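You operate a simulated robot arm through the tools that you are given. There is no shell and no other tool. Be economical: measure what you need, move in short steps, check, and stop when the job is done.

Carry out the task below with a simulated robot arm. There is one attempt and no reset: what you move stays moved.

Task
Fill the measuring jug to its line with cold water.
Fine: swing the spout to the middle; turn the tap off; put the jug back. Set down upright: measuring jug.

Only the result counts: the job must be done as asked and must still hold three seconds after the hand-in. Knocking over, shifting, dropping, spilling or breaking anything else fails it.

Robot
A 6-joint arm with a two-finger parallel gripper, fixed in place. Base frame: the origin is at the foot of the arm, x ahead of it, y to its left, z up. Lengths are in m, angles in rad, forces in N, time in s.
With the tool pointing down near the work surface it reaches from about 0.32 to 0.7 m from the base axis. Its first joint turns from -2.897 to 2.897 rad. Payload 4.1 kg.
The tool frame sits at the grasp point between the pads (the TCP): z along the fingers, y along the line on which they close. The tips reach 0.023 m beyond it. Largest opening 0.094 m; finger width 0.038, thickness 0.01; the body of the gripper, 0.054 by 0.096 m, starts 0.039 m behind the TCP.
Orientation is told as [roll, pitch, yaw] about the base's x, y, z axes, in that order, counted from this pose: with the fingers straight down and closing along the base's y, the tool's x points along the base's -x, its y along +y and its z along -z.

Tools
- The arm moves only by the tool move_arm. Its argument "steps" is a list of rows, each an object of numbers (a shift or turn left out is 0, a gripper value left out holds the last): "grip": the finger opening in m, from 0 to 0.094; "tx", "ty", "tz": the shift along the base's x, y, z in units of 30 mm (1.0 is 30 mm); "wx", "wy", "wz": the turn, a rotation vector about the base's x, y, z in units of 8 degrees (1.0 is 8 degrees). In form: [{"grip": .., "tx": .., "ty": .., "tz": .., "wx": .., "wy": .., "wz": ..}, ...]. A call has 1 to 10 rows; each row shifts and turns the commanded pose from where the row before left it. A call with a number of a shift or a turn outside -1 to 1 is refused whole. Each row takes 0.2 s and may step no farther than 0.05 m and 0.15 rad from the row before; otherwise, or with a gripper value out of range, the whole call is refused. A pose out of reach is approached as far as the arm can. The call stops where the force on the tool passes 70 N (or 10 N more than at its start, if that is more) or the arm is blocked; 0.2 s more then pass. The fingers move at their own pace (about 0.045 m/s each) and stop on an object; they squeeze with about 33 N. The grip force told is the motor's: it shows also when the fingers shut on nothing. Time passes only in rows, and 0.2 s behind the last, so rows that do not move let the fingers close. It gives the time, the measured TCP pose, the force on the tool (base axes), the opening and the grip force at its end, in the units of the frame above (readings bear some noise), with the torque about the TCP (base axes, N m) and any sound that the robot's microphone picked up.
- Cameras (640 x 400 px; columns grow to the right, rows downward): "scene" is fixed at [0.0512, 0.5014, 1.7565]; the picture's right is [-0.69, -0.72, 0.00], its down [-0.60, 0.57, -0.56] and it looks along [0.41, -0.39, -0.83] (base axes); focal length 330 px, centre (320, 200). "wrist" rides on the gripper at [0.086, 0.016, -0.075] in the tool frame; the picture's right is [-0.18, 0.98, 0.00], its down [-0.58, -0.11, -0.81] and it looks along [-0.79, -0.15, 0.59] (tool axes); focal length 243 px, centre (320, 200). There is no depth. A picture from a camera that has moved, and an enlarged one, comes with that camera's place and axes in the base frame and with its lens.
- snapshot(camera): a new picture of that camera. No time passes.
- lift_body(by): slides the trunk up (or, below 0, down) by that many m; the arm rides with it, the base frame stays. It gives what a move gives, with no picture.
- zoom(camera, box): a new picture of the part [left, top, right, bottom] of that camera's present view, enlarged. No time passes.
- sign_off(): hands the job in; it is judged then, once.

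Go step by step. Nothing tells you positions but the pictures and the camera data: compare them with the known pose of the tool, close in by small moves and look again before you grip or let go. The budget is 120 turns and 76 pictures, counting those below and the enlarged ones. Unless the task says otherwise, let go and move clear before handing in, and close with one line.

The tools are called as name(argument=value, ...) on one line, values as JSON. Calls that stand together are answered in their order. move_arm: Moves the arm, as the interface text tells. Its arguments: {"type":"object","properties":{"steps":{"type":"array"}},"required":["steps"]} The other tools are called the same way: lift_body (by) slides the trunk up or down; snapshot (camera) takes a picture; zoom (camera, box) takes an enlarged picture of a part of a camera's view; sign_off () hands the job in.

At the start:

```text
time_s: 0.0
position: [0.3649, -0.0219, 1.3112]
tcp_rot: [-0.001, 0.0, 0.0]
force: [-0.1, 0.5, 0.1]
moment: [-0.03, 0.02, 0.01]
grip_width: 0.0942
grasp_force: 0.0
trunk travel left (down, up): [-0.525, 0.065]
```

scene: 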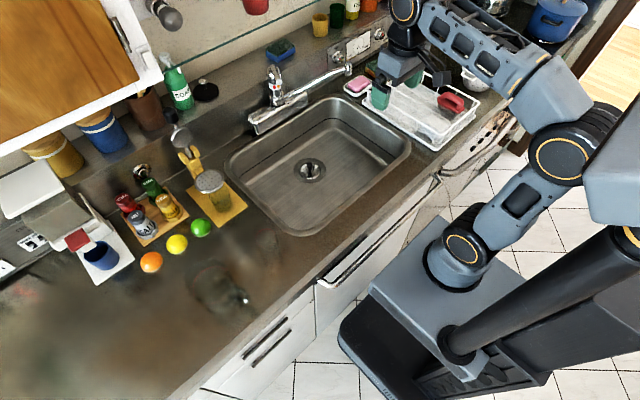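
wrist: 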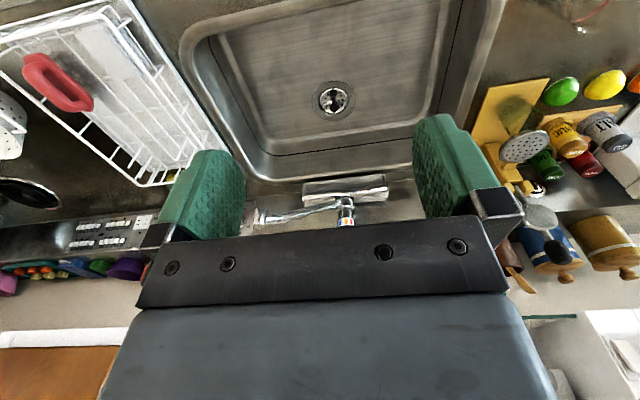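

I see a sink with a tap, its spout swung to the right, and clutter around it; I can't yet tell where the measuring jug is. I'll enlarge the scene in parts.

zoom(camera="scene", box=[100, 120, 300, 320])

zoom(camera="scene", box=[230, 30, 510, 205])

```text
2.00 times, centred on (200, 220) of scene
camera zoom: at [0.0512, 0.5014, 1.7565], right [-0.69, -0.72, 0.0], down [-0.6, 0.57, -0.56], along [0.41, -0.39, -0.83], focal length 659 px, centre (560, 160)
```

zoom: 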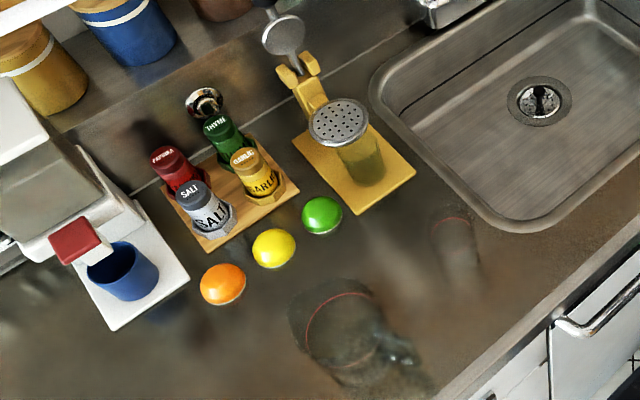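

```text
2.29 times, centred on (370, 118) of scene
camera zoom: at [0.0512, 0.5014, 1.7565], right [-0.69, -0.72, 0.0], down [-0.6, 0.57, -0.56], along [0.41, -0.39, -0.83], focal length 754 px, centre (206, 389)
```

zoom: 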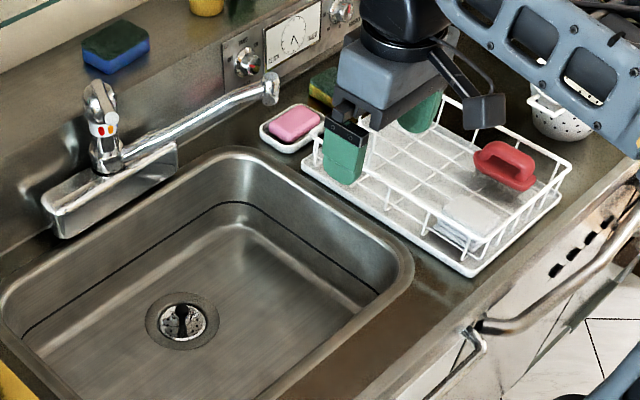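

A clear jug with a red line and a handle stands on the counter left of the sink, and a smaller clear glass with a red ring stands near the sink's corner. I'll look closer at both and at the tap.

zoom(camera="scene", box=[180, 215, 276, 320])

zoom(camera="scene", box=[240, 50, 360, 140])

zoom(camera="wrist", box=[240, 160, 420, 240])

```text
3.81 times, centred on (228, 268) of scene
camera zoom: at [0.0512, 0.5014, 1.7565], right [-0.69, -0.72, 0.0], down [-0.6, 0.57, -0.56], along [0.41, -0.39, -0.83], focal length 1256 px, centre (670, -57)
```

zoom: 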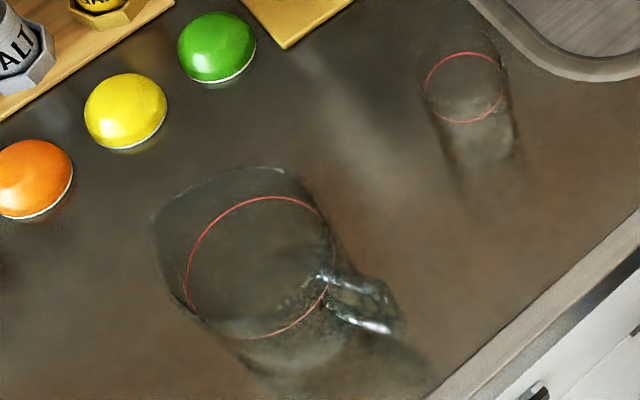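

```text
4.44 times, centred on (300, 95) of scene
camera zoom: at [0.0512, 0.5014, 1.7565], right [-0.69, -0.72, 0.0], down [-0.6, 0.57, -0.56], along [0.41, -0.39, -0.83], focal length 1465 px, centre (409, 667)
```

zoom: 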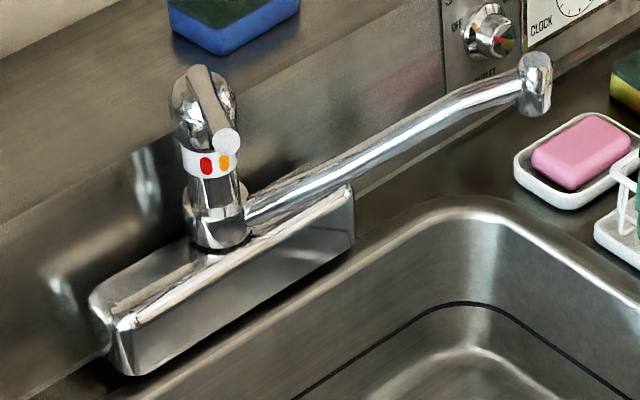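

```text
3.56 times, centred on (330, 200) of wrist
camera zoom: at [0.2762, -0.0057, 1.3853], right [0.18, 0.98, 0.0], down [0.58, -0.11, 0.81], along [0.79, -0.15, -0.59], focal length 863 px, centre (284, 200)
```

zoom: 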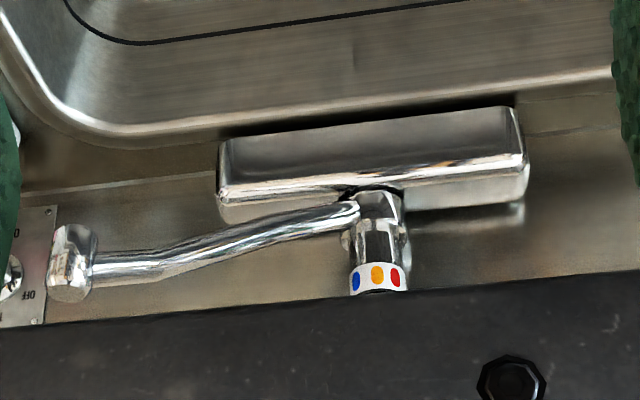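

The jug is at about (0.43, 0.50) on a counter at z≈0.90. The drain is near (0.68, −0.04, 0.72), the tap near (0.84, −0.04) and the spout tip near (0.655, −0.20, 1.13). I'll move forward to see the tap lever over the gripper.

move_arm(steps=[{"tx": 1}, {"tx": 1}, {"tx": 1}, {"tx": 1}])

snapshot(camera="wrist")

snapshot(camera="scene")

```text
time_s: 1.0
position: [0.4847, -0.0222, 1.3105]
tcp_rot: [0.001, -0.001, 0.0]
force: [0.7, -0.2, -0.1]
moment: [0.02, -0.02, 0.03]
grip_width: 0.0942
grasp_force: 0.0
trunk travel left (down, up): [-0.525, 0.065]
```

```text
68 pictures are left
camera wrist: at [0.3974, -0.0059, 1.3847], right [0.18, 0.98, 0.0], down [0.58, -0.11, 0.81], along [0.79, -0.15, -0.59], focal length 243 px, centre (320, 200)
```

wrist: 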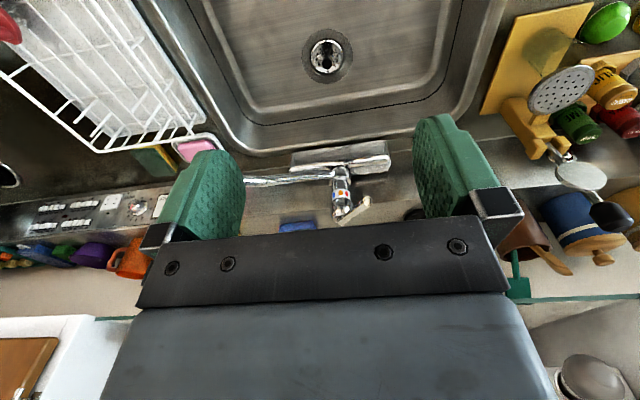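

```text
67 pictures are left
```

scene: 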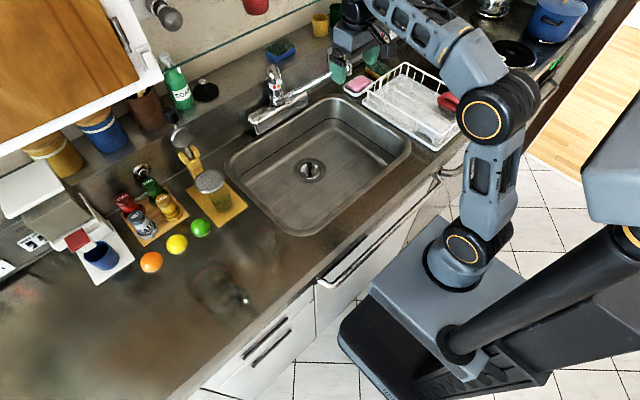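

The lever is in view now. I'll enlarge it.

zoom(camera="wrist", box=[240, 130, 420, 240])

zoom(camera="scene", box=[240, 50, 360, 140])

```text
3.56 times, centred on (330, 185) of wrist
camera zoom: at [0.3974, -0.0059, 1.3847], right [0.18, 0.98, 0.0], down [0.58, -0.11, 0.81], along [0.79, -0.15, -0.59], focal length 863 px, centre (284, 253)
```

zoom: 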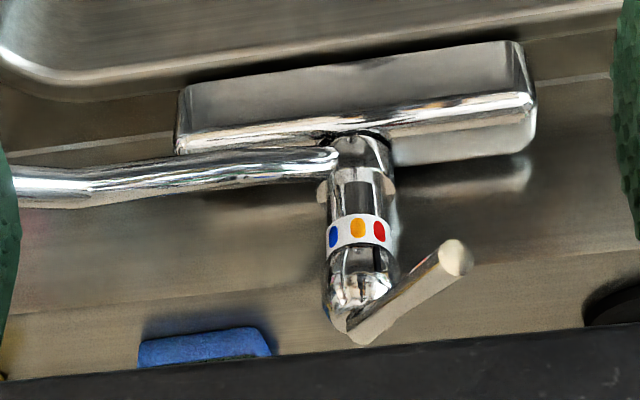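

```text
4.44 times, centred on (300, 95) of scene
camera zoom: at [0.0512, 0.5014, 1.7565], right [-0.69, -0.72, 0.0], down [-0.6, 0.57, -0.56], along [0.41, -0.39, -0.83], focal length 1465 px, centre (409, 667)
```

zoom: 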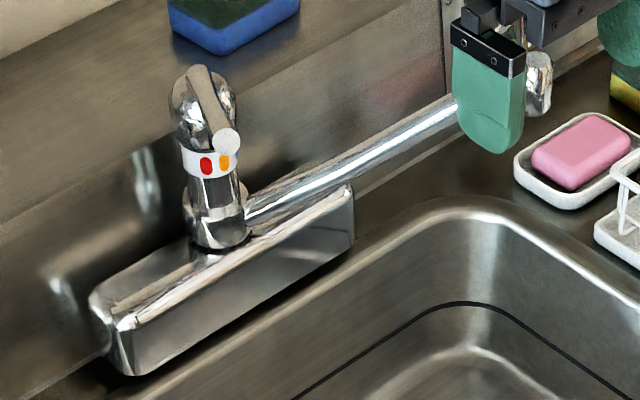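

The lever is a flat bar from about (0.85, −0.045, 1.12) to a tip near (0.74, 0.01, 1.14). It points to the hot (red) side, and the blue dot is on the robot's right. First I'll swing the spout: I'll close the fingers, go to its right side and tilt them toward +y.

move_arm(steps=[{"grip": 0, "tx": 0.65, "ty": -0.99}, {"tx": 0.65, "ty": -0.99}, {"tx": 0.65, "ty": -0.99}, {"tx": 0.65, "ty": -0.99}, {"tx": 0.65, "ty": -0.99}, {"tx": 0.65, "ty": -0.99, "wx": 0.8}, {"tx": 0.65, "ty": -0.99, "wx": 0.8}, {"tx": 0.65, "ty": -0.99, "wx": 0.9}, {"tx": 0.65, "ty": -0.99}])

snapshot(camera="wrist")

snapshot(camera="scene")

```text
time_s: 3.0
position: [0.5524, -0.2444, 1.2257]
tcp_rot: [0.352, -0.003, 0.0]
force: [-0.1, -0.3, 0.2]
moment: [0.04, -0.02, -0.01]
grip_width: 0.0
grasp_force: 32.7
out of reach, approached as far as the arm can: row 5, 6, 7, 8, 9
trunk travel left (down, up): [-0.525, 0.065]
```

```text
64 pictures are left
camera wrist: at [0.4651, -0.254, 1.3003], right [0.18, 0.92, 0.34], down [0.58, -0.38, 0.72], along [0.79, 0.06, -0.61], focal length 243 px, centre (320, 200)
```

wrist: 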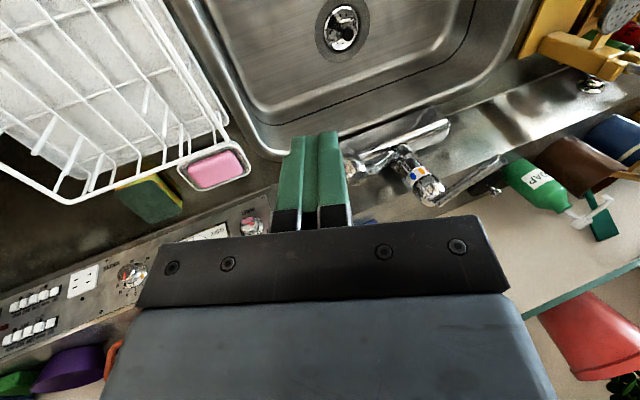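

```text
63 pictures are left
```

scene: 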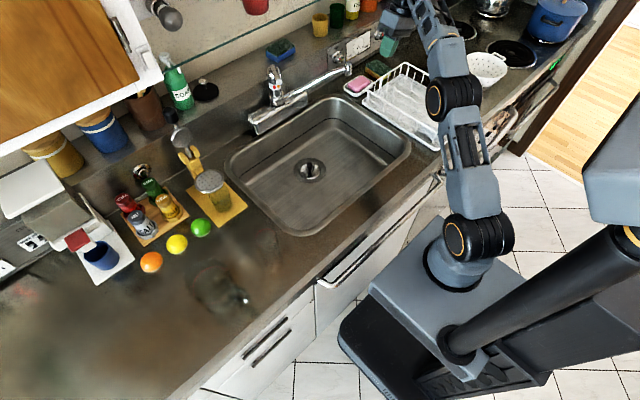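

The arm runs out of reach this high up. I'll raise the trunk and come down so the arm gets its reach back.

lift_body(by=0.06)

move_arm(steps=[{"tz": -0.7, "ty": -0.5}, {"tz": -0.7, "ty": -0.5}, {"tz": -0.7, "ty": -0.2}])

```text
time_s: 4.0
position: [0.5523, -0.2444, 1.2852]
tcp_rot: [0.35, -0.003, 0.0]
force: [-0.5, 0.0, 0.0]
moment: [-0.01, -0.01, 0.0]
grip_width: 0.0
grasp_force: 32.6
trunk travel left (down, up): [-0.585, 0.005]
```

```text
time_s: 4.8
position: [0.552, -0.2794, 1.2203]
tcp_rot: [0.349, -0.003, 0.0]
force: [-0.1, 0.0, 0.1]
moment: [-0.01, 0.01, 0.0]
grip_width: 0.0
grasp_force: 33.1
trunk travel left (down, up): [-0.585, 0.005]
```

The commands follow the measured pose. Next I'll go down and forward to the right of the spout tip.

move_arm(steps=[{"tz": -1}, {"tz": -1}, {"tz": -1}, {"tz": -0.3, "tx": 0.9}, {"tx": 0.9}, {"tx": 0.9}, {"tx": 0.8}])

snapshot(camera="wrist")

zoom(camera="scene", box=[240, 10, 440, 135])

```text
time_s: 6.4
position: [0.6168, -0.258, 1.1133]
tcp_rot: [0.349, 0.0, 0.001]
force: [-0.1, -0.1, -0.1]
moment: [-0.01, 0.01, 0.01]
grip_width: 0.0001
grasp_force: 32.8
out of reach, approached as far as the arm can: row 5, 6, 7
trunk travel left (down, up): [-0.585, 0.005]
```

```text
62 pictures are left
camera wrist: at [0.529, -0.2685, 1.1888], right [0.18, 0.92, 0.34], down [0.58, -0.38, 0.72], along [0.79, 0.06, -0.61], focal length 243 px, centre (320, 200)
```

wrist: 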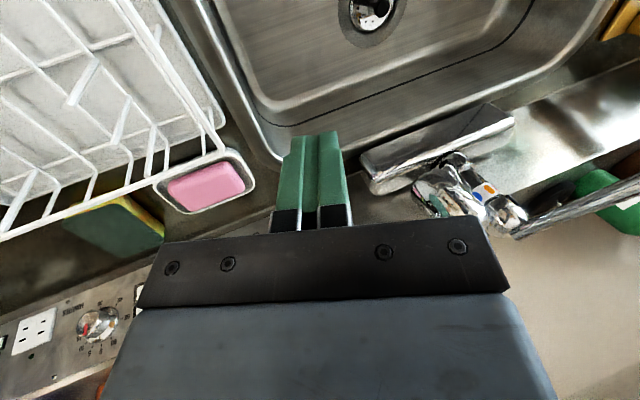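

```text
3.20 times, centred on (340, 72) of scene
camera zoom: at [0.0512, 0.5014, 1.7565], right [-0.69, -0.72, 0.0], down [-0.6, 0.57, -0.56], along [0.41, -0.39, -0.83], focal length 1055 px, centre (256, 608)
```

zoom: 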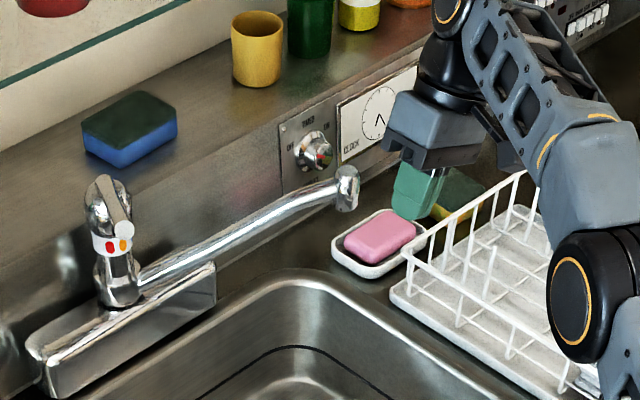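

The nozzle shows at about (440, 190) in the wrist view, a little beyond my present reach. I'll tilt the tool forward so the wrist sits further back, then advance.

move_arm(steps=[{"wy": -1}, {"wy": -1}, {"wy": -1}, {"wy": -0.7}, {"tx": 0.7}, {"tx": 0.7}])

snapshot(camera="wrist")

zoom(camera="scene", box=[240, 10, 440, 135])

```text
time_s: 7.8
position: [0.6562, -0.2594, 1.1131]
tcp_rot: [0.348, -0.519, 0.002]
force: [-0.2, 0.0, -0.2]
moment: [-0.02, 0.01, 0.01]
grip_width: 0.0
grasp_force: 33.0
trunk travel left (down, up): [-0.585, 0.005]
```

```text
60 pictures are left
camera wrist: at [0.5438, -0.2686, 1.1352], right [-0.01, 0.92, 0.38], down [0.15, -0.38, 0.91], along [0.99, 0.06, -0.13], focal length 243 px, centre (320, 200)
```

wrist: 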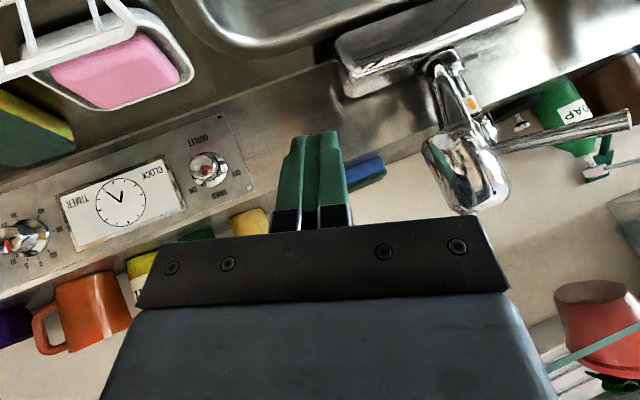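

```text
3.20 times, centred on (340, 72) of scene
camera zoom: at [0.0512, 0.5014, 1.7565], right [-0.69, -0.72, 0.0], down [-0.6, 0.57, -0.56], along [0.41, -0.39, -0.83], focal length 1055 px, centre (256, 608)
```

zoom: 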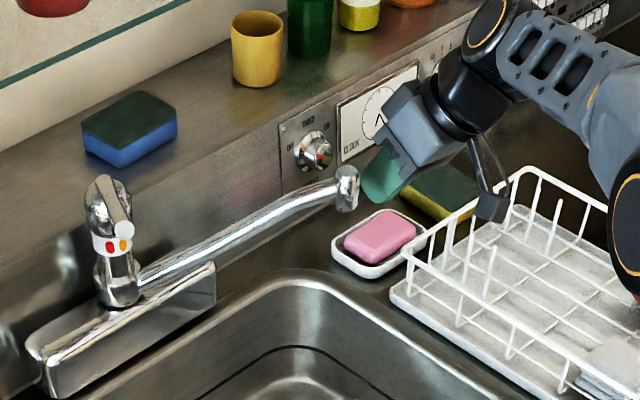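

The nozzle is about 4 cm to the left of the fingers, at the same height. I'll push it toward +y along its arc.

move_arm(steps=[{"ty": 0.6}, {"ty": 0.6}, {"ty": 0.6, "tx": -0.15}, {"ty": 0.6, "tx": -0.2}, {"ty": 0.6, "tx": -0.2}])

snapshot(camera="wrist")

zoom(camera="scene", box=[220, 30, 420, 155])

```text
time_s: 9.0
position: [0.6401, -0.1697, 1.1133]
tcp_rot: [0.348, -0.519, -0.001]
force: [-0.4, 0.3, 0.3]
moment: [0.0, 0.02, 0.01]
grip_width: 0.0
grasp_force: 33.6
trunk travel left (down, up): [-0.585, 0.005]
```

```text
58 pictures are left
camera wrist: at [0.5267, -0.1793, 1.136], right [-0.01, 0.92, 0.38], down [0.15, -0.38, 0.91], along [0.99, 0.06, -0.13], focal length 243 px, centre (320, 200)
```

wrist: 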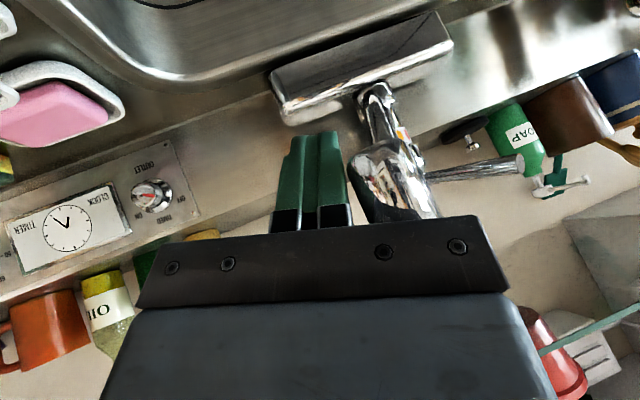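

```text
3.20 times, centred on (320, 92) of scene
camera zoom: at [0.0512, 0.5014, 1.7565], right [-0.69, -0.72, 0.0], down [-0.6, 0.57, -0.56], along [0.41, -0.39, -0.83], focal length 1055 px, centre (320, 544)
```

zoom: 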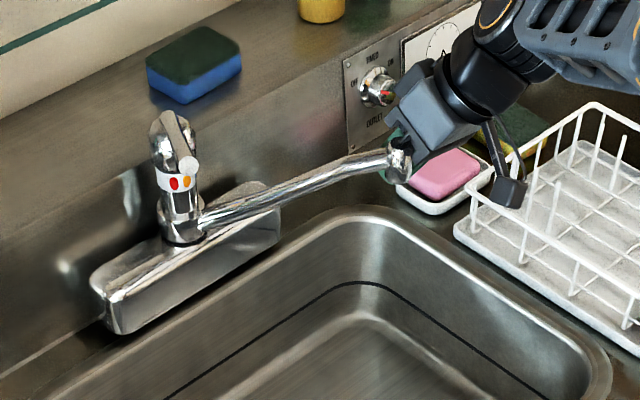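

The spout is swinging freely. I'll keep pushing toward the middle (y ≈ −0.04).

move_arm(steps=[{"ty": 0.6, "tx": -0.2}, {"ty": 0.6, "tx": -0.15}, {"ty": 0.6, "tx": -0.1}, {"ty": 0.5, "tx": -0.05}, {"ty": 0.3}])

snapshot(camera="wrist")

zoom(camera="scene", box=[220, 50, 420, 175])

```text
time_s: 10.2
position: [0.6229, -0.0905, 1.1158]
tcp_rot: [0.349, -0.521, 0.001]
force: [-22.4, -2.7, 13.1]
moment: [0.31, -0.33, 0.44]
grip_width: 0.0002
grasp_force: 32.5
trunk travel left (down, up): [-0.585, 0.005]
```

```text
56 pictures are left
camera wrist: at [0.5088, -0.101, 1.1381], right [-0.01, 0.92, 0.38], down [0.15, -0.38, 0.91], along [0.99, 0.06, -0.13], focal length 243 px, centre (320, 200)
```

wrist: 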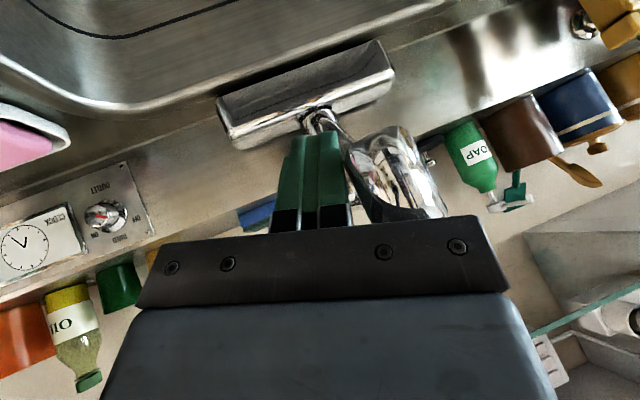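

```text
3.20 times, centred on (320, 112) of scene
camera zoom: at [0.0512, 0.5014, 1.7565], right [-0.69, -0.72, 0.0], down [-0.6, 0.57, -0.56], along [0.41, -0.39, -0.83], focal length 1055 px, centre (320, 480)
```

zoom: 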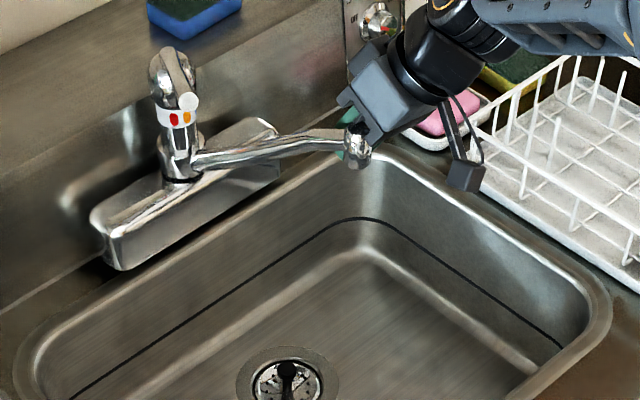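

The nozzle is pressing on the gripper body in x. I'll back off a little in x, then nudge the last 2–3 cm in y.

move_arm(steps=[{"tx": -0.4}, {"ty": 0.3, "tx": -0.1}, {"ty": 0.3}, {"ty": 0.2}])

snapshot(camera="wrist")

zoom(camera="scene", box=[220, 50, 420, 175])

```text
time_s: 11.2
position: [0.6126, -0.0683, 1.1126]
tcp_rot: [0.349, -0.519, 0.0]
force: [0.3, -0.1, -0.2]
moment: [-0.02, 0.0, 0.0]
grip_width: 0.0
grasp_force: 32.6
trunk travel left (down, up): [-0.585, 0.005]
```

```text
54 pictures are left
camera wrist: at [0.4983, -0.0766, 1.1353], right [-0.01, 0.92, 0.38], down [0.15, -0.38, 0.91], along [0.99, 0.06, -0.13], focal length 243 px, centre (320, 200)
```

wrist: 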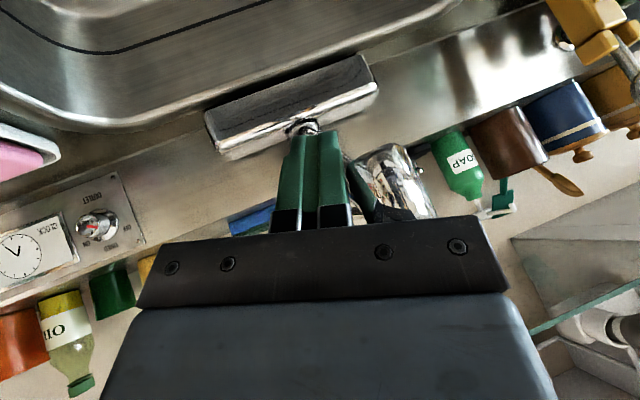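

```text
3.20 times, centred on (320, 112) of scene
camera zoom: at [0.0512, 0.5014, 1.7565], right [-0.69, -0.72, 0.0], down [-0.6, 0.57, -0.56], along [0.41, -0.39, -0.83], focal length 1055 px, centre (320, 480)
```

zoom: 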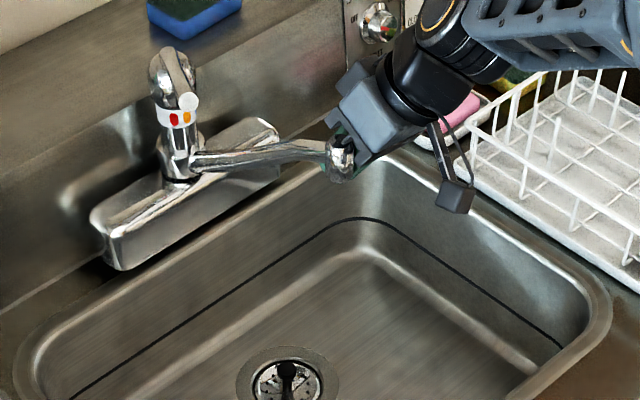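

The nozzle is at about (0.60, −0.05), nearly centred. I'll nudge it 1 cm more, then retreat to the right and back.

move_arm(steps=[{"ty": 0.2}, {"ty": 0.13}, {"ty": -0.5, "tx": -0.1}, {"ty": -0.7, "tx": -0.5}, {"ty": -0.3, "tx": -1}, {"tx": -1, "tz": 0.3}])

snapshot(camera="wrist")

zoom(camera="scene", box=[220, 50, 420, 175])

```text
time_s: 12.6
position: [0.532, -0.1019, 1.1216]
tcp_rot: [0.35, -0.518, 0.0]
force: [-0.1, -0.7, -0.7]
moment: [0.03, 0.01, -0.01]
grip_width: 0.0
grasp_force: 32.5
trunk travel left (down, up): [-0.585, 0.005]
```

```text
52 pictures are left
camera wrist: at [0.4187, -0.1118, 1.1439], right [-0.01, 0.92, 0.38], down [0.15, -0.38, 0.91], along [0.99, 0.06, -0.13], focal length 243 px, centre (320, 200)
```

wrist: 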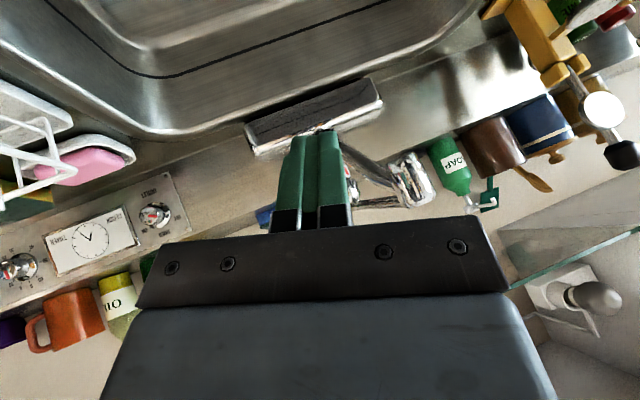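

```text
3.20 times, centred on (320, 112) of scene
camera zoom: at [0.0512, 0.5014, 1.7565], right [-0.69, -0.72, 0.0], down [-0.6, 0.57, -0.56], along [0.41, -0.39, -0.83], focal length 1055 px, centre (320, 480)
```

zoom: 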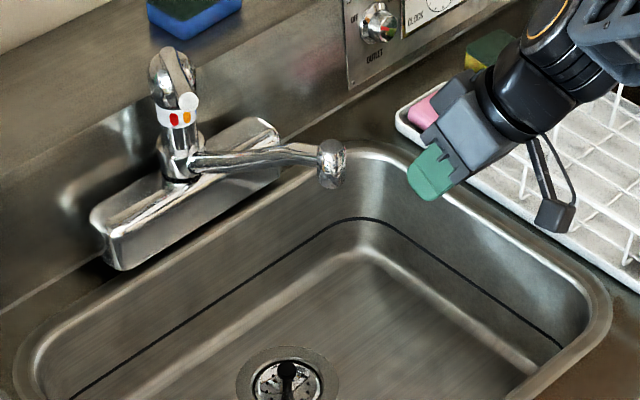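

The spout is centred, with the nozzle near (0.60, −0.035, 1.13). Next I'll rise and turn the tool to a plain 45° forward tilt for the lever.

move_arm(steps=[{"tz": 1, "wy": 0.93}, {"tz": 1, "wy": 0.93}, {"tz": 1, "wy": 0.93}, {"tz": 0.8, "wy": 0.93}, {"ty": 0.9, "wx": -0.84}, {"ty": 0.9, "wx": -0.84, "grip": 0.05}, {"ty": 0.9, "wx": -0.84}])

move_arm(steps=[{"ty": 1, "wy": -0.94}, {"ty": 1, "wy": -0.94}, {"ty": 0.5, "wy": -0.94}, {"tx": 0.5, "wy": -0.94}, {"tx": 0.5, "wy": -0.94}, {"tx": 0.5, "wy": -0.94}])

snapshot(camera="wrist")

```text
time_s: 14.2
position: [0.5331, -0.0185, 1.2363]
tcp_rot: [-0.005, 0.002, -0.002]
force: [0.3, 0.2, 1.6]
moment: [-0.03, 0.01, -0.03]
grip_width: 0.0499
grasp_force: 0.7
trunk travel left (down, up): [-0.585, 0.005]
```

```text
time_s: 15.6
position: [0.5774, 0.0565, 1.2375]
tcp_rot: [-0.002, -0.788, -0.001]
force: [0.1, -0.2, -0.8]
moment: [-0.02, 0.0, 0.04]
grip_width: 0.05
grasp_force: 0.1
trunk travel left (down, up): [-0.585, 0.005]
```

```text
50 pictures are left
camera wrist: at [0.463, 0.0719, 1.2268], right [0.13, 0.98, 0.13], down [-0.16, -0.11, 0.98], along [0.98, -0.15, 0.15], focal length 243 px, centre (320, 200)
```

wrist: 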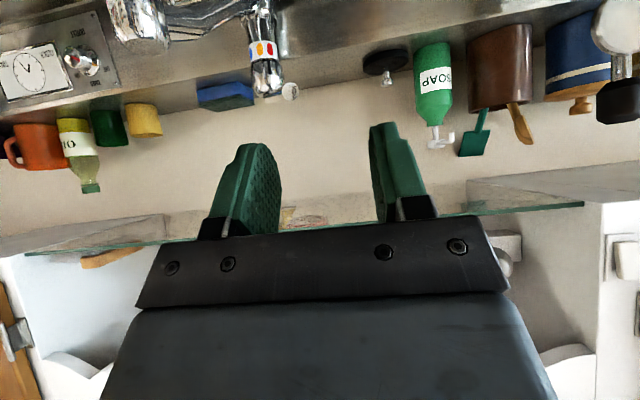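

The lever tip is confirmed near (0.741, 0.013, 1.145), seen end-on. I'll open a little wider, line up above it and go in diagonally to straddle the tip.

move_arm(steps=[{"grip": 0.07, "tx": 0.7, "ty": -0.5}, {"tx": 0.7, "ty": -0.5}, {"tx": 0.7, "ty": -0.5}, {"tx": 0.7}])

snapshot(camera="wrist")

```text
time_s: 16.6
position: [0.6614, 0.0096, 1.2364]
tcp_rot: [-0.003, -0.784, -0.001]
force: [-0.7, 0.8, -0.4]
moment: [-0.02, 0.01, 0.0]
grip_width: 0.0699
grasp_force: 0.1
trunk travel left (down, up): [-0.585, 0.005]
```

```text
49 pictures are left
camera wrist: at [0.5484, 0.0265, 1.2268], right [0.13, 0.98, 0.13], down [-0.16, -0.11, 0.98], along [0.98, -0.15, 0.14], focal length 243 px, centre (320, 200)
```

wrist: 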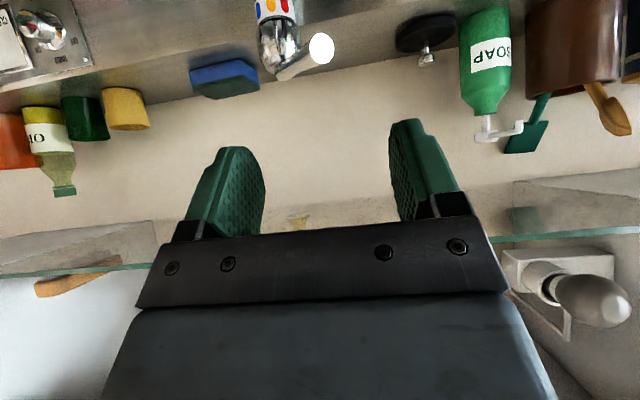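

The tip is still consistent at (0.741, 0.013, 1.143). Going in diagonally.

move_arm(steps=[{"tx": 0.7, "tz": -0.7}, {"tx": 0.7, "tz": -0.7}, {"tx": 0.7, "tz": -0.7}, {"tx": 0.7, "tz": -0.7}])

snapshot(camera="wrist")

zoom(camera="scene", box=[220, 30, 380, 130])

```text
time_s: 17.6
position: [0.7471, 0.0107, 1.1515]
tcp_rot: [-0.003, -0.787, -0.002]
force: [0.2, 0.0, -0.6]
moment: [0.01, -0.01, 0.01]
grip_width: 0.07
grasp_force: 0.0
trunk travel left (down, up): [-0.585, 0.005]
```

```text
48 pictures are left
camera wrist: at [0.6326, 0.028, 1.1428], right [0.13, 0.98, 0.13], down [-0.16, -0.11, 0.98], along [0.98, -0.15, 0.14], focal length 243 px, centre (320, 200)
```

wrist: 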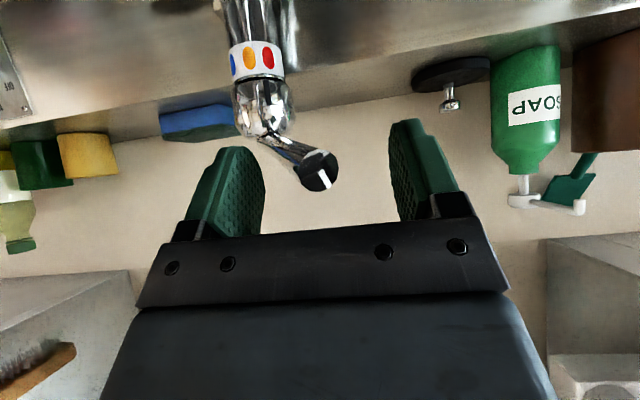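

```text
4.00 times, centred on (300, 80) of scene
camera zoom: at [0.0512, 0.5014, 1.7565], right [-0.69, -0.72, 0.0], down [-0.6, 0.57, -0.56], along [0.41, -0.39, -0.83], focal length 1319 px, centre (400, 680)
```

zoom: 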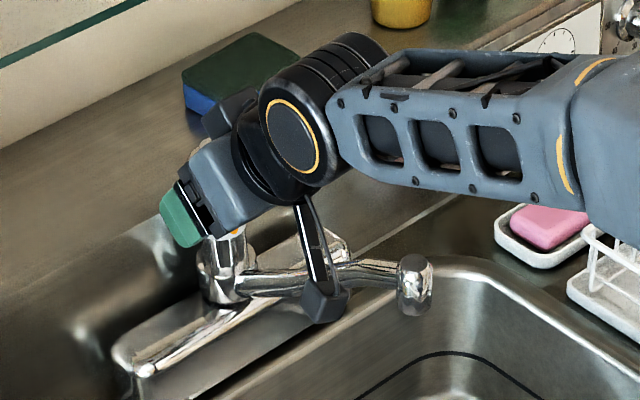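

The lever tip is between the fingers, but the camera bracket hangs low near the spout. I'll reduce the tilt to about 25° so it clears the spout when I sweep right.

move_arm(steps=[{"wy": 0.83}, {"wy": 0.83}, {"wy": 0.83}])

snapshot(camera="wrist")

zoom(camera="scene", box=[220, 30, 380, 130])

```text
time_s: 18.4
position: [0.7465, 0.0107, 1.1526]
tcp_rot: [-0.004, -0.435, 0.0]
force: [-0.4, -0.6, 0.9]
moment: [-0.03, -0.01, -0.02]
grip_width: 0.07
grasp_force: 0.0
trunk travel left (down, up): [-0.585, 0.005]
```

```text
46 pictures are left
camera wrist: at [0.6361, 0.0264, 1.1827], right [0.17, 0.98, 0.08], down [0.19, -0.11, 0.98], along [0.97, -0.15, -0.2], focal length 243 px, centre (320, 200)
```

wrist: 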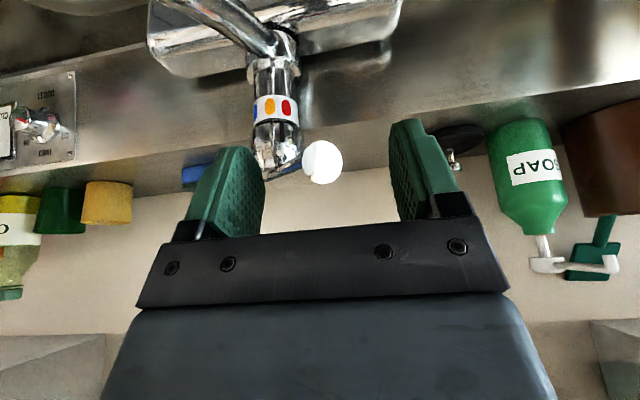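

```text
4.00 times, centred on (300, 80) of scene
camera zoom: at [0.0512, 0.5014, 1.7565], right [-0.69, -0.72, 0.0], down [-0.6, 0.57, -0.56], along [0.41, -0.39, -0.83], focal length 1319 px, centre (400, 680)
```

zoom: 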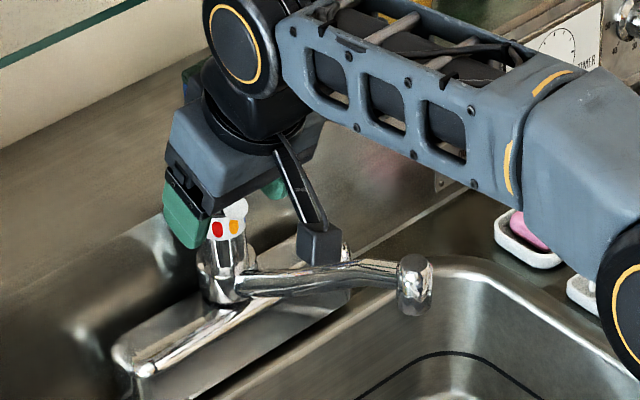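

Reach is fine and the camera clears the spout. I'll sweep toward −y in small steps so the left finger carries the closed lever round to cold.

move_arm(steps=[{"ty": -0.45}, {"ty": -0.45}, {"ty": -0.45}, {"ty": -0.45}, {"ty": -0.45}, {"ty": -0.45}])

snapshot(camera="wrist")

zoom(camera="scene", box=[220, 30, 380, 130])

```text
time_s: 19.8
position: [0.7464, -0.0734, 1.1532]
tcp_rot: [-0.004, -0.44, -0.001]
force: [0.0, -0.4, -0.5]
moment: [0.01, 0.05, 0.01]
grip_width: 0.0701
grasp_force: 0.0
trunk travel left (down, up): [-0.585, 0.005]
```

```text
44 pictures are left
camera wrist: at [0.6356, -0.0566, 1.1833], right [0.17, 0.98, 0.08], down [0.18, -0.11, 0.98], along [0.97, -0.15, -0.2], focal length 243 px, centre (320, 200)
```

wrist: 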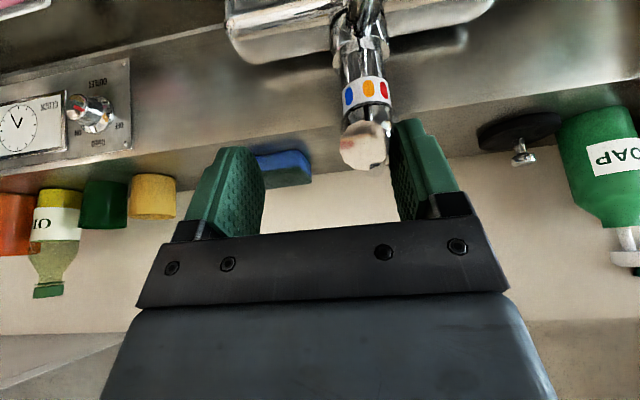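

```text
4.00 times, centred on (300, 80) of scene
camera zoom: at [0.0512, 0.5014, 1.7565], right [-0.69, -0.72, 0.0], down [-0.6, 0.57, -0.56], along [0.41, -0.39, -0.83], focal length 1319 px, centre (400, 680)
```

zoom: 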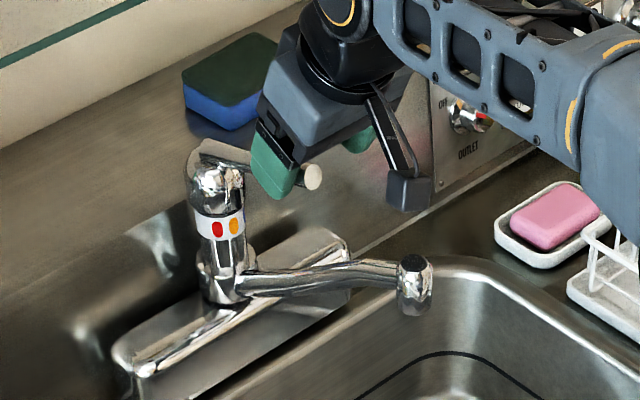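

The lever turns easily and is about mid-range now. Continuing toward blue.

move_arm(steps=[{"ty": -0.4}, {"ty": -0.4}, {"ty": -0.4}, {"ty": -0.4}, {"ty": -0.4}])

snapshot(camera="wrist")

zoom(camera="scene", box=[220, 30, 380, 130])

```text
time_s: 21.0
position: [0.746, -0.1278, 1.154]
tcp_rot: [-0.002, -0.436, 0.003]
force: [-5.5, 14.1, -0.7]
moment: [0.19, 0.12, 0.65]
grip_width: 0.0764
grasp_force: 7.2
trunk travel left (down, up): [-0.585, 0.005]
```

```text
42 pictures are left
camera wrist: at [0.6358, -0.112, 1.1832], right [0.16, 0.98, 0.08], down [0.19, -0.11, 0.98], along [0.97, -0.15, -0.2], focal length 243 px, centre (320, 200)
```

wrist: 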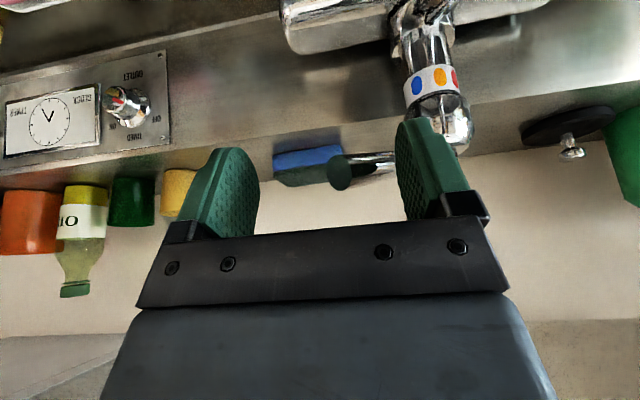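

```text
4.00 times, centred on (300, 80) of scene
camera zoom: at [0.0512, 0.5014, 1.7565], right [-0.69, -0.72, 0.0], down [-0.6, 0.57, -0.56], along [0.41, -0.39, -0.83], focal length 1319 px, centre (400, 680)
```

zoom: 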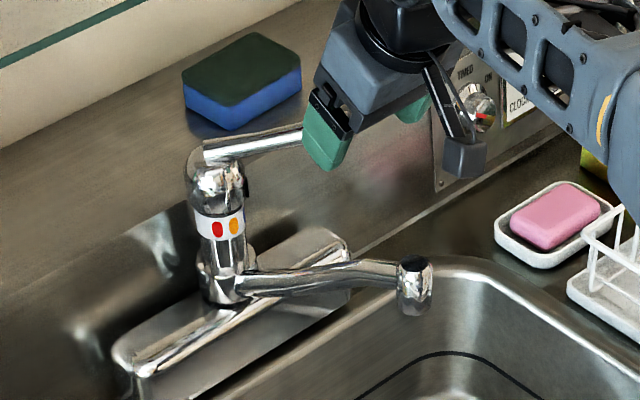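

The lever is hard against its cold stop at about −43°, and the tap is still closed. I'll back out and turn toward the jug for a close look.

move_arm(steps=[{"ty": 0.4, "grip": 0.085}, {"tx": -0.4, "tz": 0.8}, {"tx": -0.4, "tz": 0.8}, {"tx": -0.8, "tz": 0.8, "wy": 0.8}, {"tx": -1, "tz": 0.5, "wy": 0.8}, {"tx": -1, "wy": 0.8}, {"tx": -1, "wy": 0.75}, {"tx": -1, "ty": 0.5}, {"tx": -1, "ty": 0.5}, {"tx": -1, "ty": 1}])

move_arm(steps=[{"ty": 1, "tx": -0.6, "wz": 0.7}, {"ty": 1, "tx": -0.6, "wz": 0.7}, {"ty": 1, "wz": 0.7}, {"ty": 1, "wz": 0.7}, {"ty": 1, "wz": 0.7}, {"ty": 1, "wz": 0.7}, {"ty": 1, "wz": 0.7}, {"ty": 1, "wz": 0.7}, {"ty": 1, "wz": 0.5, "tz": -0.7}, {"ty": 1, "tz": -0.7}])

move_arm(steps=[{"ty": 1, "tz": -0.9}, {"ty": 1, "tz": -0.9}, {"ty": 0.8, "tz": -0.9}])

snapshot(camera="wrist")

```text
time_s: 23.2
position: [0.5177, -0.0586, 1.2402]
tcp_rot: [-0.004, 0.001, -0.001]
force: [-0.1, -0.8, -0.2]
moment: [0.0, -0.01, -0.03]
grip_width: 0.085
grasp_force: 0.1
trunk travel left (down, up): [-0.585, 0.005]
```

```text
time_s: 25.4
position: [0.4813, 0.2436, 1.1973]
tcp_rot: [-0.003, 0.001, 0.852]
force: [-0.2, 0.2, -0.7]
moment: [-0.02, -0.04, -0.02]
grip_width: 0.0848
grasp_force: 0.1
trunk travel left (down, up): [-0.585, 0.005]
```

```text
time_s: 26.2
position: [0.4821, 0.3265, 1.1163]
tcp_rot: [-0.003, 0.001, 0.85]
force: [-0.3, 0.7, 0.8]
moment: [0.03, 0.05, 0.01]
grip_width: 0.0852
grasp_force: 0.0
trunk travel left (down, up): [-0.585, 0.005]
```

```text
40 pictures are left
camera wrist: at [0.4126, 0.2723, 1.1914], right [-0.62, 0.79, 0.0], down [0.46, 0.37, 0.81], along [0.64, 0.5, -0.59], focal length 243 px, centre (320, 200)
```

wrist: 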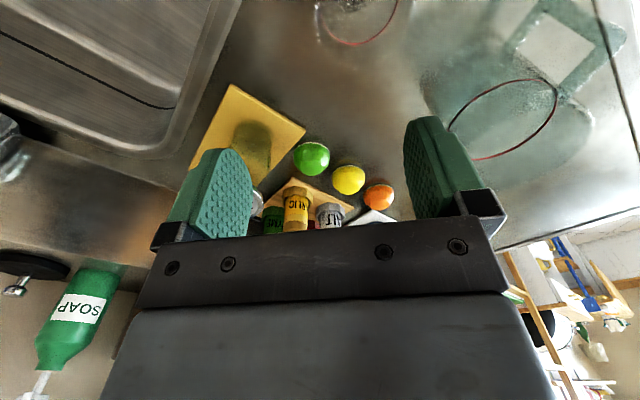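

The jug's ring centre is around (0.42, 0.50, 1.0), and the handle points toward the robot at about (0.36, 0.465). I'll shift back so the jug is in clear view.

move_arm(steps=[{"tx": -1, "ty": 0.1}, {"tx": -1, "ty": 0.1}, {"tx": -1, "ty": 0.1}, {"tx": -1, "ty": 0.1}, {"tx": -1, "ty": 0.1, "wz": 0.5}, {"tx": -0.8, "wz": 0.5}])

snapshot(camera="wrist")

```text
time_s: 27.6
position: [0.3088, 0.3392, 1.1161]
tcp_rot: [-0.003, 0.0, 0.993]
force: [0.7, -0.2, -0.2]
moment: [-0.01, -0.03, -0.02]
grip_width: 0.085
grasp_force: 0.0
trunk travel left (down, up): [-0.585, 0.005]
```

```text
39 pictures are left
camera wrist: at [0.247, 0.2761, 1.1902], right [-0.72, 0.69, 0.0], down [0.41, 0.43, 0.81], along [0.56, 0.58, -0.59], focal length 243 px, centre (320, 200)
```

wrist: 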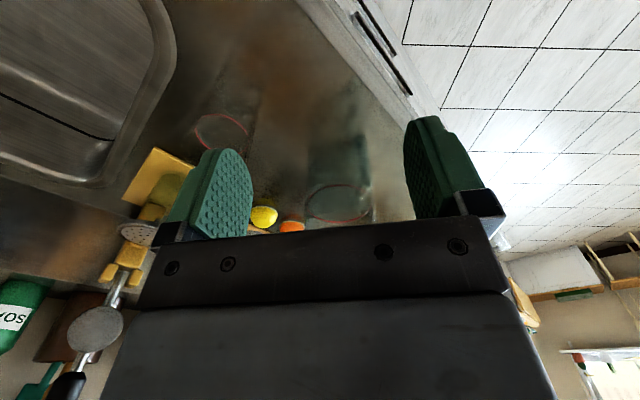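

The jug is framed between the fingers. I'll enlarge it.

zoom(camera="wrist", box=[270, 110, 410, 225])

```text
3.48 times, centred on (340, 168) of wrist
camera zoom: at [0.247, 0.2761, 1.1902], right [-0.72, 0.69, 0.0], down [0.41, 0.43, 0.81], along [0.56, 0.58, -0.59], focal length 844 px, centre (250, 313)
```

zoom: 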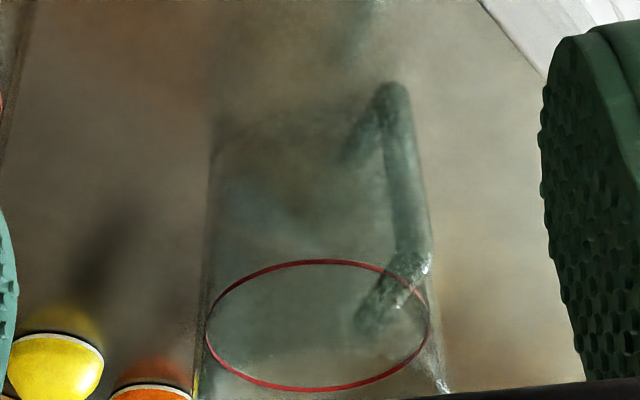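

I make the handle bar vertical at about (0.355, 0.465), spanning z ≈ 0.93–1.015, with the jug centre near (0.42, 0.495). I'll bring the tool above it with yaw 24° and a 15° lean, fingers straddling the handle plane.

move_arm(steps=[{"tx": 0.28, "ty": 0.82, "wz": -0.82, "grip": 0.06}, {"tx": 0.28, "ty": 0.82, "wz": -0.82}, {"tx": 0.28, "ty": 0.82, "wz": -0.82}, {"tx": 0.28, "ty": 0.82, "wz": -0.82}, {"tx": 0.28, "ty": 0.82, "wz": -0.82}, {"wx": 0.38, "wy": -0.85}, {"wx": 0.38, "wy": -0.85}])

snapshot(camera="wrist")

zoom(camera="scene", box=[170, 210, 298, 320])

```text
time_s: 29.2
position: [0.3512, 0.4618, 1.1166]
tcp_rot: [-0.001, -0.26, 0.419]
force: [-0.6, 0.4, -0.4]
moment: [0.03, 0.0, 0.01]
grip_width: 0.0599
grasp_force: 0.1
trunk travel left (down, up): [-0.585, 0.005]
```

```text
37 pictures are left
camera wrist: at [0.2497, 0.4356, 1.1662], right [-0.24, 0.97, 0.05], down [0.37, 0.05, 0.93], along [0.9, 0.23, -0.37], focal length 243 px, centre (320, 200)
```

wrist: 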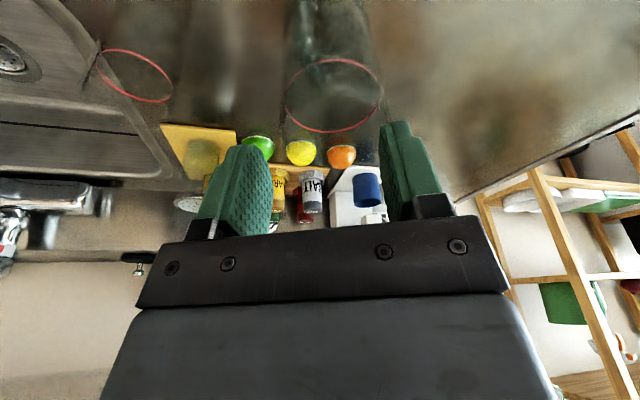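

```text
3.64 times, centred on (234, 265) of scene
camera zoom: at [0.0512, 0.5014, 1.7565], right [-0.69, -0.72, 0.0], down [-0.6, 0.57, -0.56], along [0.41, -0.39, -0.83], focal length 1199 px, centre (633, -36)
```

zoom: 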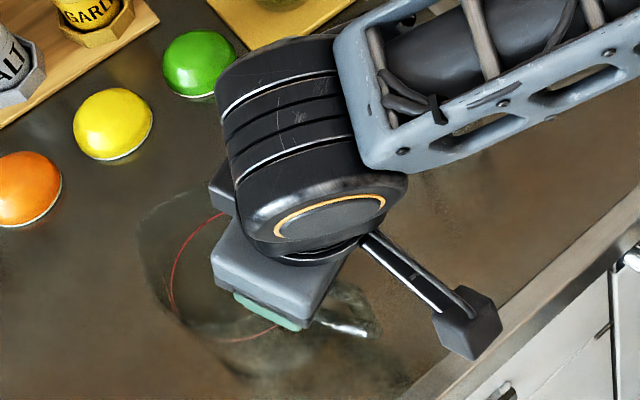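

The ring lines up with my estimate. I'll zoom on the handle at the top of the wrist view.

zoom(camera="wrist", box=[240, 0, 432, 120])

```text
3.33 times, centred on (336, 60) of wrist
camera zoom: at [0.2497, 0.4356, 1.1662], right [-0.24, 0.97, 0.05], down [0.37, 0.05, 0.93], along [0.9, 0.23, -0.37], focal length 809 px, centre (267, 667)
```

zoom: 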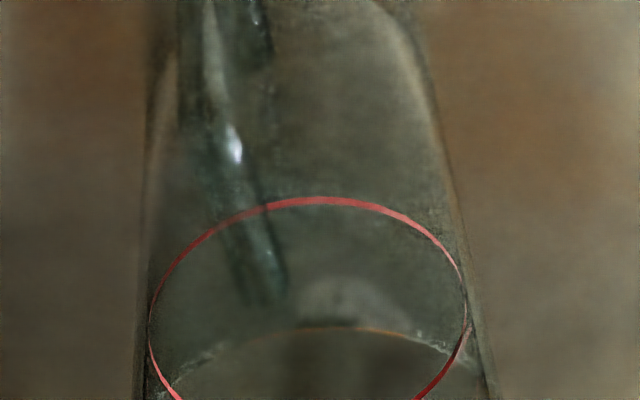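

The handle plane is at about 28–30°, with the bar's top corner near (0.357, 0.459, 1.013). I'll fine-tune the yaw and position, then descend.

move_arm(steps=[{"tx": 0.07, "ty": -0.15, "wz": 0.55}, {"tz": -0.8}, {"tz": -0.8}, {"tz": -0.8}, {"tz": -0.6}])

snapshot(camera="wrist")

```text
time_s: 30.4
position: [0.3533, 0.4599, 1.027]
tcp_rot: [-0.004, -0.258, 0.495]
force: [0.1, 0.5, 0.6]
moment: [-0.01, -0.01, -0.03]
grip_width: 0.06
grasp_force: 0.0
trunk travel left (down, up): [-0.585, 0.005]
```

```text
34 pictures are left
camera wrist: at [0.2539, 0.4257, 1.0763], right [-0.31, 0.95, 0.04], down [0.36, 0.08, 0.93], along [0.88, 0.3, -0.37], focal length 243 px, centre (320, 200)
```

wrist: 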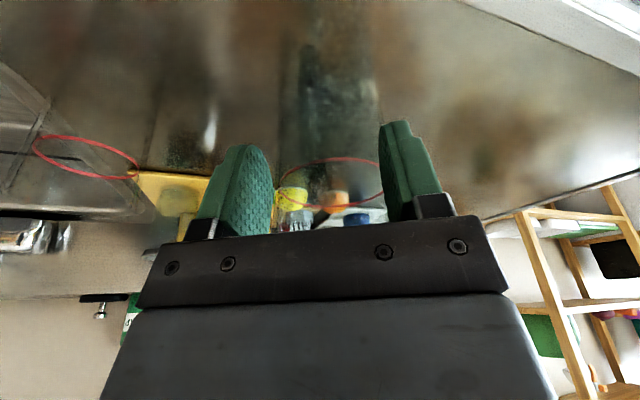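

The handle bar sits between the fingers, about 4 mm off centre. I'll correct that and descend the last 4 cm.

move_arm(steps=[{"tx": 0.04, "ty": -0.12, "tz": -0.4}, {"tz": -0.45}, {"tz": -0.45}])

zoom(camera="wrist", box=[200, 0, 440, 240])

```text
time_s: 31.2
position: [0.3538, 0.4554, 0.987]
tcp_rot: [-0.004, -0.26, 0.494]
force: [0.3, 0.1, -0.4]
moment: [-0.04, -0.02, -0.01]
grip_width: 0.0599
grasp_force: 0.1
trunk travel left (down, up): [-0.585, 0.005]
```

```text
1.67 times, centred on (320, 120) of wrist
camera zoom: at [0.2558, 0.4208, 1.0369], right [-0.31, 0.95, 0.04], down [0.36, 0.07, 0.93], along [0.88, 0.3, -0.37], focal length 404 px, centre (320, 333)
```

zoom: 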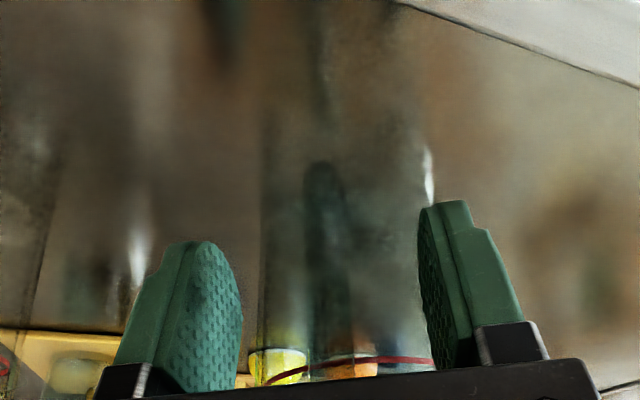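

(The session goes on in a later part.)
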